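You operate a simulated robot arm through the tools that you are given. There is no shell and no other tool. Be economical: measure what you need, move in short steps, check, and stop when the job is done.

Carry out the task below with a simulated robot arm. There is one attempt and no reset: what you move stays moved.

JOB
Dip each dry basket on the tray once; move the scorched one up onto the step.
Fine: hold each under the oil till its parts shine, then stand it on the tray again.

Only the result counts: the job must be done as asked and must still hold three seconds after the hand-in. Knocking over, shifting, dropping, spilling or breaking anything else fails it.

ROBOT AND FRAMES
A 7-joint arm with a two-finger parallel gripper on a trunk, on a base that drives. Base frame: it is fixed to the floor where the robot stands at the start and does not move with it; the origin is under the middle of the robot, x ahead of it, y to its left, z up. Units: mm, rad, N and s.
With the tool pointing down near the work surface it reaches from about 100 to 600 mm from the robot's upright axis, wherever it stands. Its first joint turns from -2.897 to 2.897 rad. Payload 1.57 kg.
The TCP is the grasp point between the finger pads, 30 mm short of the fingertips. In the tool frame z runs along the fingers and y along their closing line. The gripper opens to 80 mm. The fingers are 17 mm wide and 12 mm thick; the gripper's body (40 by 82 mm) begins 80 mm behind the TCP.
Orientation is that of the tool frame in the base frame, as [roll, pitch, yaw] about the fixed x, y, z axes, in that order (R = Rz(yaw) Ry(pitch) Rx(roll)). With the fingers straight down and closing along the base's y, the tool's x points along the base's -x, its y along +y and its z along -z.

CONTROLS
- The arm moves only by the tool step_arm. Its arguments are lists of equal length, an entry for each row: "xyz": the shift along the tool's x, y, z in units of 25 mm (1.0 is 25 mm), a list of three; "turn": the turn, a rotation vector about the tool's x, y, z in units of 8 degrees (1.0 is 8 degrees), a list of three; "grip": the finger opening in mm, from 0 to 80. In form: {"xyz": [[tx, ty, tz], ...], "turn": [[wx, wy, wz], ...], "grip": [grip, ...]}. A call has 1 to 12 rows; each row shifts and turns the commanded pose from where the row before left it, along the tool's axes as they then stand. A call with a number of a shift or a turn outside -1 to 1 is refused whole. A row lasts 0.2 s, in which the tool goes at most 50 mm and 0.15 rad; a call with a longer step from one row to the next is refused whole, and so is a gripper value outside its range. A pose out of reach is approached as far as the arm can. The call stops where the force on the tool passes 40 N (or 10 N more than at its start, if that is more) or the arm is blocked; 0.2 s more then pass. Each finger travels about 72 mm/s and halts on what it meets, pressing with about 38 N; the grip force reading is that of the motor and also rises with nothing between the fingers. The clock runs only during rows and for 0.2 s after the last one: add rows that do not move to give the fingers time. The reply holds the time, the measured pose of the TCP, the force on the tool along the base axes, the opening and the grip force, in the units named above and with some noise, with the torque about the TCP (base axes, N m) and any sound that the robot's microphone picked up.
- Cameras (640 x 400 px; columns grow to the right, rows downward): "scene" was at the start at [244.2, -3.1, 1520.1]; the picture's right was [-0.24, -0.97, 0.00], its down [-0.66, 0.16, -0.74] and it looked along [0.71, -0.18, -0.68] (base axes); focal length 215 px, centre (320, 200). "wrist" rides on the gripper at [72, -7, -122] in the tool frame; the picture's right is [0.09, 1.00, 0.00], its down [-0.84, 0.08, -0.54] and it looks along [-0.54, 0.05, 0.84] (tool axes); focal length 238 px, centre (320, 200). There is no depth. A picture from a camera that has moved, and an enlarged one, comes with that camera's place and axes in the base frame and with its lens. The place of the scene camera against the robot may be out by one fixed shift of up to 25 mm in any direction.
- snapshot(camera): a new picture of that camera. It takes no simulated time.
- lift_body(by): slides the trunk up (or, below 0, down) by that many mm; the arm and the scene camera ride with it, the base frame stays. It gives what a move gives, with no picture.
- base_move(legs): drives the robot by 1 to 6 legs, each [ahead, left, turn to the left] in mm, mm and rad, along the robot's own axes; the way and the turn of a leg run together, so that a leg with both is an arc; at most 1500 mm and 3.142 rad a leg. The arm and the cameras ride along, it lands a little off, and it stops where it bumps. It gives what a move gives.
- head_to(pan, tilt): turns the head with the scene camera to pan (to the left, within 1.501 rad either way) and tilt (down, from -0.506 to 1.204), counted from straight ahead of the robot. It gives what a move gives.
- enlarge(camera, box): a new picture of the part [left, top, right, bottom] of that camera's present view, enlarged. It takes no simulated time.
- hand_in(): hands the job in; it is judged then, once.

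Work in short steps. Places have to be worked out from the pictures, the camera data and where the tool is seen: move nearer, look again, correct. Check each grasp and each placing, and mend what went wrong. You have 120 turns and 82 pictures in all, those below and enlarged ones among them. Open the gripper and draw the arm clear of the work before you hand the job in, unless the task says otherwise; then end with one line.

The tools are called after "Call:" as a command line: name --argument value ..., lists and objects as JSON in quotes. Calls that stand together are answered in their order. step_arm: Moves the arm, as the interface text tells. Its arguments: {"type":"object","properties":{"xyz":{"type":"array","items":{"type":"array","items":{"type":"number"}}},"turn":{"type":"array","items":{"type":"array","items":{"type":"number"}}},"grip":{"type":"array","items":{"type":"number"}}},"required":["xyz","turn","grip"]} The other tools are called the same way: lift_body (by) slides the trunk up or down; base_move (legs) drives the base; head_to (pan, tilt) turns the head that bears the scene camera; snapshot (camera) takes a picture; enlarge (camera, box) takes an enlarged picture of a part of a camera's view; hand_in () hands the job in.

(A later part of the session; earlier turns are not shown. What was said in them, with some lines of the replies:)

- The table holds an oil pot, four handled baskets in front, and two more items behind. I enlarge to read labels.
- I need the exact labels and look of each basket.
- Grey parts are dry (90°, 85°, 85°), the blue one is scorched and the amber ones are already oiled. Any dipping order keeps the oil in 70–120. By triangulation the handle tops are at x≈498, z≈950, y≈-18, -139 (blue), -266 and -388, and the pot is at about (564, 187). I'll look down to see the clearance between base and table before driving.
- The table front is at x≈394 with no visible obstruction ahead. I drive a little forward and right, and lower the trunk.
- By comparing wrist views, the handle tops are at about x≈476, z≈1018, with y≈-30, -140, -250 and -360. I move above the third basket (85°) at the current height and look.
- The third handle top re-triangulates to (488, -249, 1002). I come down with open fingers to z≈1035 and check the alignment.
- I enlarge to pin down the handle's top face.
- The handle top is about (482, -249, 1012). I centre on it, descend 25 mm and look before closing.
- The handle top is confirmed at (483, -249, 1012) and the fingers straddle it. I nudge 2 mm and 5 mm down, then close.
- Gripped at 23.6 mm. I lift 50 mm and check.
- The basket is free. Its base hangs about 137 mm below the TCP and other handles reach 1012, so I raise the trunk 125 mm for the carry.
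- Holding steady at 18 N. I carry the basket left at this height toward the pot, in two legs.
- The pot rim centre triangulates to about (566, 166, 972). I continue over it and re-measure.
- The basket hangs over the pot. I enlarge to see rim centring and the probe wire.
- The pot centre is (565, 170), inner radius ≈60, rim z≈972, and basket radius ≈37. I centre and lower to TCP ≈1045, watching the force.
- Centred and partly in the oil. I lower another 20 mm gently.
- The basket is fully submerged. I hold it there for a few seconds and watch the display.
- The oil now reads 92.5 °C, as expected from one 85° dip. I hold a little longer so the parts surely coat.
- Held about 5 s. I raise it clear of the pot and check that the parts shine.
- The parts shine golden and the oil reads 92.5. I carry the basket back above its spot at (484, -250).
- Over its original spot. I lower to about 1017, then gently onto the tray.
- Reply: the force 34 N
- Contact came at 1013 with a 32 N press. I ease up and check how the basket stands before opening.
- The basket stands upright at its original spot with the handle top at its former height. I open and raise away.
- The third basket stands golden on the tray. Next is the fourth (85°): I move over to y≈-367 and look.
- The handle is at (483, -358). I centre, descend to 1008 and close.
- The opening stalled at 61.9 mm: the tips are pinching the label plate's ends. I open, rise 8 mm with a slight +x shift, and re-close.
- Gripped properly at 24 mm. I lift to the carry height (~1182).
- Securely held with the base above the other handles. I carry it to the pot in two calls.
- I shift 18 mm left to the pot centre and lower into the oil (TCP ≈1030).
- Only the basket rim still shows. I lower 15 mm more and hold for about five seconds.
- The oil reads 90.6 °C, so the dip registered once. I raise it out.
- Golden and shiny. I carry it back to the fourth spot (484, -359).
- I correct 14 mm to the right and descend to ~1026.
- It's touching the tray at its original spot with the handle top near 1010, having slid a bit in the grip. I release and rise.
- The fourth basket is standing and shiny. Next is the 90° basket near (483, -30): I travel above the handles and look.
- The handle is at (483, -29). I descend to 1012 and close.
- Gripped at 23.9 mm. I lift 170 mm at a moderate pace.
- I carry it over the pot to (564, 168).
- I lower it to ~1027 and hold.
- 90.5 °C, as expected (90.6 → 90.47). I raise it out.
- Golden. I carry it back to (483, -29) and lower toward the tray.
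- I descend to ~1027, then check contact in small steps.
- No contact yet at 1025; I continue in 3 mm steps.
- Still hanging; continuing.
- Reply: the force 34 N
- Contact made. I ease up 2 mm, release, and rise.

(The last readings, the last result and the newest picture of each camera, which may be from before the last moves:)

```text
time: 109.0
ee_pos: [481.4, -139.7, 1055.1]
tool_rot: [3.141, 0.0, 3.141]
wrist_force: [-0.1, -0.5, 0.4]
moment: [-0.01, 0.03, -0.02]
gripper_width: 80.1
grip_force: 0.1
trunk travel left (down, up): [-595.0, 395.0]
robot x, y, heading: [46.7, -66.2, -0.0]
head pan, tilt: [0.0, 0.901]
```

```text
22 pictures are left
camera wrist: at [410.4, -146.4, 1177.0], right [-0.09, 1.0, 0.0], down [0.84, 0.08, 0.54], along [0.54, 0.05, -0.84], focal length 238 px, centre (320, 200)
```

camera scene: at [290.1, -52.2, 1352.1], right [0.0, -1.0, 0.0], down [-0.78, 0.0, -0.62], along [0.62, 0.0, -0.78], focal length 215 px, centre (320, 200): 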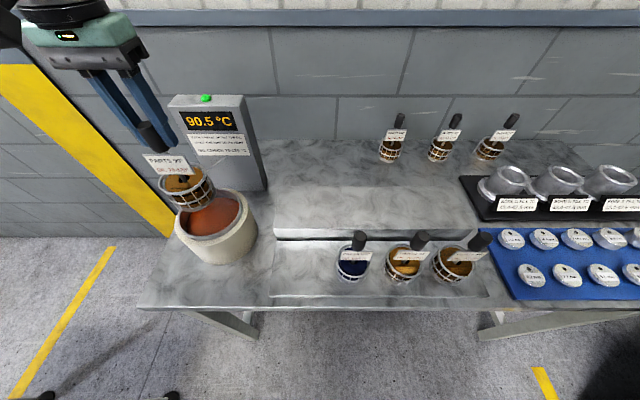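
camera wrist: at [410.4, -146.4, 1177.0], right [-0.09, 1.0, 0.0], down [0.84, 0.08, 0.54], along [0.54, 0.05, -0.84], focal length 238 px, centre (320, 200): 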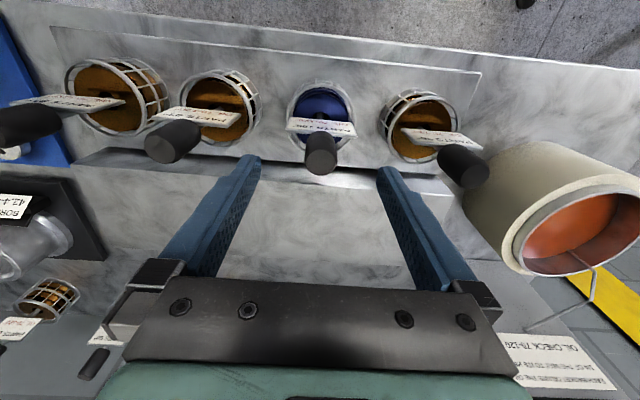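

Three baskets are dipped and back in place. The blue (scorched) handle is at (481, -139). I descend to 1012 and grip it.

Call:
step_arm --xyz '[[0, 0.02, 0.4], [0, 0, 0.5], [0, 0, 0.5], [0, 0, 0.3], [0, 0, 0], [0, 0, 0], [0, 0, 0], [0, 0, 0], [0, 0, 0]]' --turn '[[0, 0, 0], [0, 0, 0], [0, 0, 0], [0, 0, 0], [0, 0, 0], [0, 0, 0], [0, 0, 0], [0, 0, 0], [0, 0, 0]]' --grip '[80, 80, 80, 80, 80, 40, 20, 10, 10]'

```text
time: 111.0
ee_pos: [482.4, -140.3, 1013.6]
tool_rot: [3.141, 0.001, 3.14]
wrist_force: [-0.5, -5.3, -0.6]
moment: [0.01, -0.12, 0.0]
gripper_width: 23.7
grip_force: 36.1
trunk travel left (down, up): [-595.0, 395.0]
robot x, y, heading: [48.0, -66.2, -0.003]
head pan, tilt: [0.0, 0.901]
```

Gripped at 23.7 mm. I lift 110 mm and view the step.

Call:
step_arm --xyz '[[0, 0, -0.2], [0, 0, -0.5], [0, 0, -0.65], [0, 0, -0.65], [0, 0, -0.65], [0, 0, -0.65], [0, 0, -0.65], [0, 0, -0.45], [0, 0, 0]]' --turn '[[0, 0, 0], [0, 0, 0], [0, 0, 0], [0, 0, 0], [0, 0, 0], [0, 0, 0], [0, 0, 0], [0, 0, 0], [0, 0, 0]]' --grip '[10, 10, 10, 10, 10, 10, 10, 10, 10]'

Call:
step_arm --xyz '[[-0.3, 0, 0], [-0.6, 0, 0], [-0.6, 0, 0], [-0.6, 0, 0], [-0.6, 0, 0], [-0.6, 0, 0], [-0.6, 0, 0], [-0.6, 0, 0], [-0.3, 0, 0], [0, 0, 0]]' --turn '[[0, 0, 0], [0, 0, 0], [0, 0, 0], [0, 0, 0], [0, 0, 0], [0, 0, 0], [0, 0, 0], [0, 0, 0], [0, 0, 0], [0, 0, 0]]' --grip '[10, 10, 10, 10, 10, 10, 10, 10, 10, 10]'

Call:
snapshot --camera "wrist"

Call:
snapshot --camera "scene"

```text
time: 113.0
ee_pos: [483.5, -139.4, 1123.4]
tool_rot: [3.141, 0.0, 3.141]
wrist_force: [1.1, 0.7, -18.8]
moment: [0.08, -0.07, -0.01]
gripper_width: 23.5
grip_force: 35.9
trunk travel left (down, up): [-595.0, 395.0]
robot x, y, heading: [48.4, -71.4, -0.001]
head pan, tilt: [0.0, 0.901]
```

```text
time: 115.2
ee_pos: [605.3, -137.8, 1120.7]
tool_rot: [3.141, -0.003, 3.141]
wrist_force: [-0.5, 0.7, -19.0]
moment: [0.15, -0.07, -0.01]
gripper_width: 23.7
grip_force: 35.8
trunk travel left (down, up): [-595.0, 395.0]
robot x, y, heading: [50.7, -68.2, 0.004]
head pan, tilt: [0.0, 0.901]
```

```text
21 pictures are left
camera wrist: at [533.2, -143.9, 1242.7], right [-0.09, 1.0, 0.0], down [0.84, 0.08, 0.54], along [0.54, 0.05, -0.84], focal length 238 px, centre (320, 200)
```

wrist: 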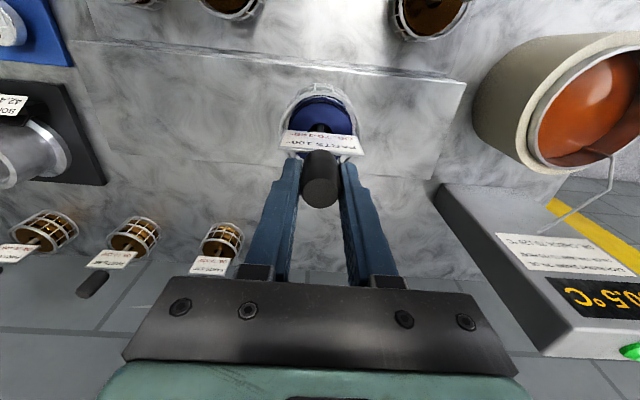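

```text
20 pictures are left
camera scene: at [290.0, -53.3, 1352.2], right [0.0, -1.0, 0.0], down [-0.78, 0.0, -0.62], along [0.62, 0.0, -0.78], focal length 215 px, centre (320, 200)
```

scene: 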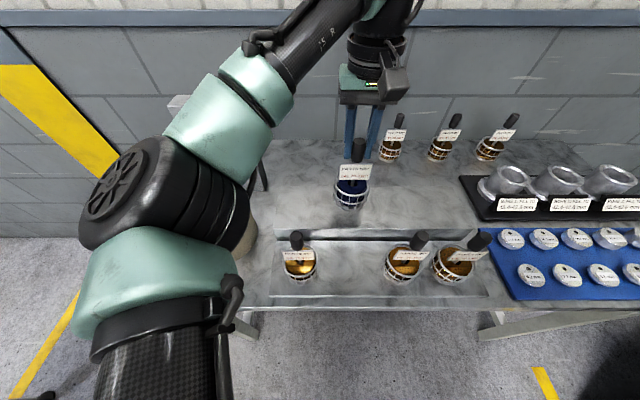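

The step spans x≈546–689, so I move 10 mm further in and lower to just above the step.

Call:
step_arm --xyz '[[-0.4, 0, 0], [0, 0, 0.3], [0, 0, 0.6], [0, 0, 0.6], [0, 0, 0.3], [0, 0, 0]]' --turn '[[0, 0, 0], [0, 0, 0], [0, 0, 0], [0, 0, 0], [0, 0, 0], [0, 0, 0]]' --grip '[10, 10, 10, 10, 10, 10]'

Call:
step_arm --xyz '[[0, 0, 0.12], [0, 0, 0]]' --turn '[[0, 0, 0], [0, 0, 0]]' --grip '[10, 10]'

Call:
snapshot --camera "scene"

```text
time: 116.6
ee_pos: [612.5, -138.9, 1075.2]
tool_rot: [-3.14, -0.003, -3.141]
wrist_force: [0.0, -0.9, -17.6]
moment: [-0.21, -0.04, 0.04]
gripper_width: 23.6
grip_force: 35.7
trunk travel left (down, up): [-595.0, 395.0]
robot x, y, heading: [48.1, -68.2, -0.005]
head pan, tilt: [0.0, 0.901]
```

```text
time: 117.2
ee_pos: [611.3, -139.8, 1073.3]
tool_rot: [3.141, -0.003, -3.141]
wrist_force: [-0.4, 0.3, -18.1]
moment: [-0.21, -0.06, 0.01]
gripper_width: 23.4
grip_force: 35.4
trunk travel left (down, up): [-595.0, 395.0]
robot x, y, heading: [52.0, -68.6, -0.002]
head pan, tilt: [0.0, 0.901]
```

```text
19 pictures are left
camera scene: at [290.1, -53.3, 1352.2], right [0.0, -1.0, 0.0], down [-0.78, 0.0, -0.62], along [0.62, 0.0, -0.78], focal length 215 px, centre (320, 200)
```

scene: 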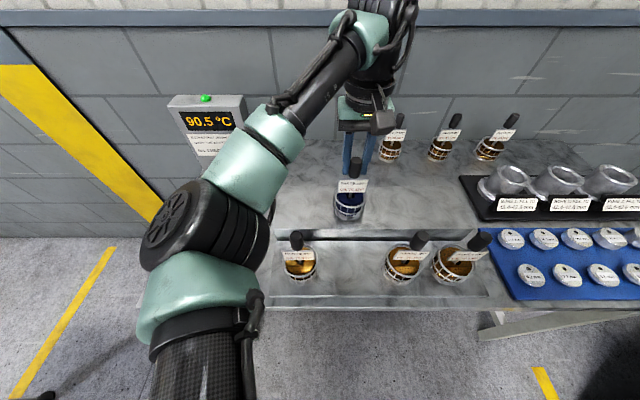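

Clear so far. I continue down in small steps until contact.

Call:
step_arm --xyz '[[0, 0, 0.15], [0, 0, 0]]' --turn '[[0, 0, 0], [0, 0, 0]]' --grip '[10, 10]'

Call:
step_arm --xyz '[[0, 0, 0.1], [0, 0, 0]]' --turn '[[0, 0, 0], [0, 0, 0]]' --grip '[10, 10]'

```text
time: 117.8
ee_pos: [612.3, -138.1, 1067.9]
tool_rot: [3.141, -0.003, -3.141]
wrist_force: [0.1, -0.4, -18.4]
moment: [-0.18, -0.09, -0.01]
gripper_width: 23.5
grip_force: 35.8
trunk travel left (down, up): [-595.0, 395.0]
robot x, y, heading: [48.8, -67.7, 0.001]
head pan, tilt: [0.0, 0.901]
```

```text
time: 118.4
ee_pos: [613.3, -139.1, 1068.6]
tool_rot: [3.141, -0.002, -3.141]
wrist_force: [-0.6, 0.6, -17.9]
moment: [0.19, -0.08, -0.01]
gripper_width: 23.5
grip_force: 35.7
trunk travel left (down, up): [-595.0, 395.0]
robot x, y, heading: [49.9, -71.4, -0.003]
head pan, tilt: [0.0, 0.901]
```

Not yet in contact.

Call:
step_arm --xyz '[[0, 0, 0.1], [0, 0, 0]]' --turn '[[0, 0, 0], [0, 0, 0]]' --grip '[10, 10]'

Call:
step_arm --xyz '[[0, 0, 0.08], [0, 0, 0]]' --turn '[[0, 0, 0], [0, 0, 0]]' --grip '[10, 10]'

Call:
enlarge --camera "scene" --box '[270, 140, 430, 260]'

```text
time: 119.0
ee_pos: [614.1, -137.3, 1065.4]
tool_rot: [3.141, -0.003, -3.141]
wrist_force: [1.0, -0.1, -18.1]
moment: [0.19, -0.05, -0.04]
gripper_width: 23.4
grip_force: 35.4
trunk travel left (down, up): [-595.0, 395.0]
robot x, y, heading: [49.6, -70.4, -0.003]
head pan, tilt: [0.0, 0.901]
```

```text
time: 119.6
ee_pos: [613.8, -138.9, 1065.2]
tool_rot: [3.141, 0.005, -3.141]
wrist_force: [2.9, 2.3, 0.0]
moment: [0.36, 0.3, -0.04]
gripper_width: 23.7
grip_force: 35.2
trunk travel left (down, up): [-595.0, 395.0]
robot x, y, heading: [54.9, -69.3, -0.001]
head pan, tilt: [0.0, 0.901]
```

```text
3.33 times, centred on (350, 200) of scene
camera zoom: at [288.7, -52.9, 1352.8], right [0.0, -1.0, 0.0], down [-0.78, 0.0, -0.62], along [0.62, 0.0, -0.78], focal length 716 px, centre (220, 200)
```

zoom: 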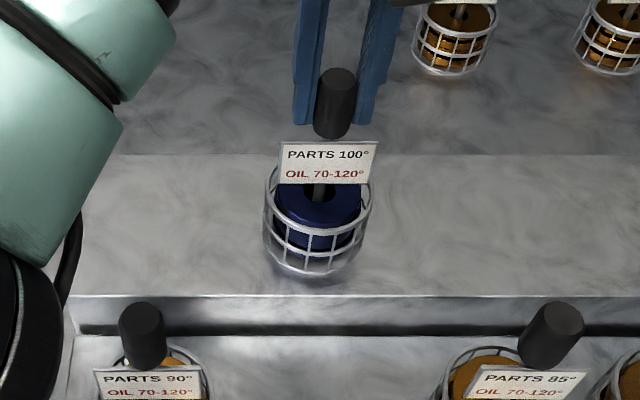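

It stands well within the step's surface and its weight is off the gripper. I release and rise.

Call:
step_arm --xyz '[[0, 0, 0], [0, 0, 0], [0, 0, 0], [0, 0, 0], [0, 0, -0.5], [0, 0, -0.8], [0, 0, -0.8], [0, 0, -0.8], [0, 0, -0.8], [0, 0, -0.8], [0, 0, 0]]' --turn '[[0, 0, 0], [0, 0, 0], [0, 0, 0], [0, 0, 0], [0, 0, 0], [0, 0, 0], [0, 0, 0], [0, 0, 0], [0, 0, 0], [0, 0, 0], [0, 0, 0]]' --grip '[40, 80, 80, 80, 80, 80, 80, 80, 80, 80, 80]'

Call:
lift_body --by 150

Call:
step_arm --xyz '[[0.9, 0, 0], [0.9, 0, 0], [0.9, 0, 0], [0.9, 0, 0], [0.9, 0, 0], [0.9, 0, 0], [0.9, 0, 0], [0.9, 0, 0], [0.9, 0, 0], [0, 0, 0]]' --turn '[[0, 0, 0], [0, 0, 0], [0, 0, 0], [0, 0, 0], [0, 0, 0], [0, 0, 0], [0, 0, 0], [0, 0, 0], [0, 0, 0], [0, 0, 0]]' --grip '[80, 80, 80, 80, 80, 80, 80, 80, 80, 80]'

Call:
snapshot --camera "scene"

Call:
snapshot --camera "wrist"

```text
time: 122.0
ee_pos: [610.7, -137.3, 1176.3]
tool_rot: [-3.141, -0.001, 3.141]
wrist_force: [0.2, -0.3, 0.4]
moment: [0.0, -0.03, 0.01]
gripper_width: 80.0
grip_force: 0.1
trunk travel left (down, up): [-595.0, 395.0]
robot x, y, heading: [49.8, -70.2, 0.002]
head pan, tilt: [0.0, 0.901]
```

```text
time: 123.7
ee_pos: [612.4, -139.1, 1325.9]
tool_rot: [-3.141, 0.0, 3.141]
wrist_force: [-0.8, 0.2, 0.4]
moment: [0.0, -0.02, 0.01]
gripper_width: 80.1
grip_force: 0.1
trunk travel left (down, up): [-745.0, 245.0]
robot x, y, heading: [49.1, -73.2, -0.001]
head pan, tilt: [0.0, 0.901]
```

```text
time: 125.9
ee_pos: [407.4, -138.6, 1323.8]
tool_rot: [-3.141, -0.001, 3.14]
wrist_force: [-0.1, 0.4, -0.3]
moment: [-0.06, -0.03, -0.01]
gripper_width: 79.9
grip_force: 0.0
trunk travel left (down, up): [-745.0, 245.0]
robot x, y, heading: [51.5, -68.6, 0.005]
head pan, tilt: [0.0, 0.901]
```

```text
17 pictures are left
camera scene: at [288.6, -53.2, 1502.5], right [0.0, -1.0, 0.0], down [-0.78, 0.0, -0.62], along [0.62, 0.0, -0.78], focal length 215 px, centre (320, 200)
```

scene: 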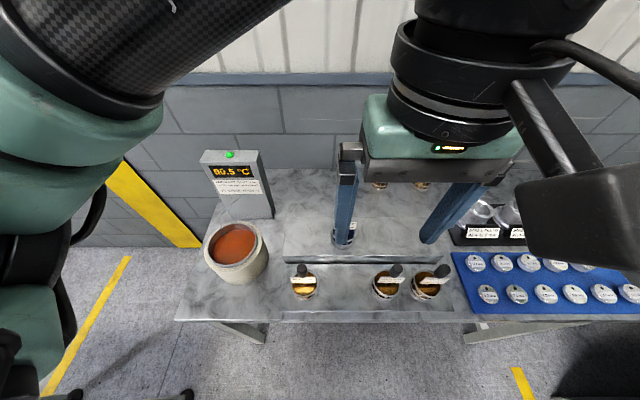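

```text
16 pictures are left
camera wrist: at [335.7, -144.6, 1445.4], right [-0.09, 1.0, 0.0], down [0.84, 0.08, 0.54], along [0.54, 0.05, -0.84], focal length 238 px, centre (320, 200)
```

wrist: 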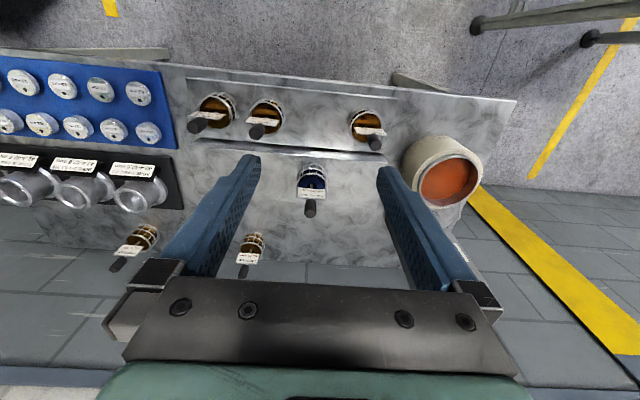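

Everything stands as asked: three golden baskets on the tray, the blue one on the step, and the gripper open and clear. I hand in.

Call:
hand_in

```text
The job is handed in.
```

I dipped each of the three dry baskets (90°, 85° and 85°) once until its parts shone gold and stood it back on the tray. The scorched blue basket is up on the step, undipped. I handed the job in with the gripper open and clear.
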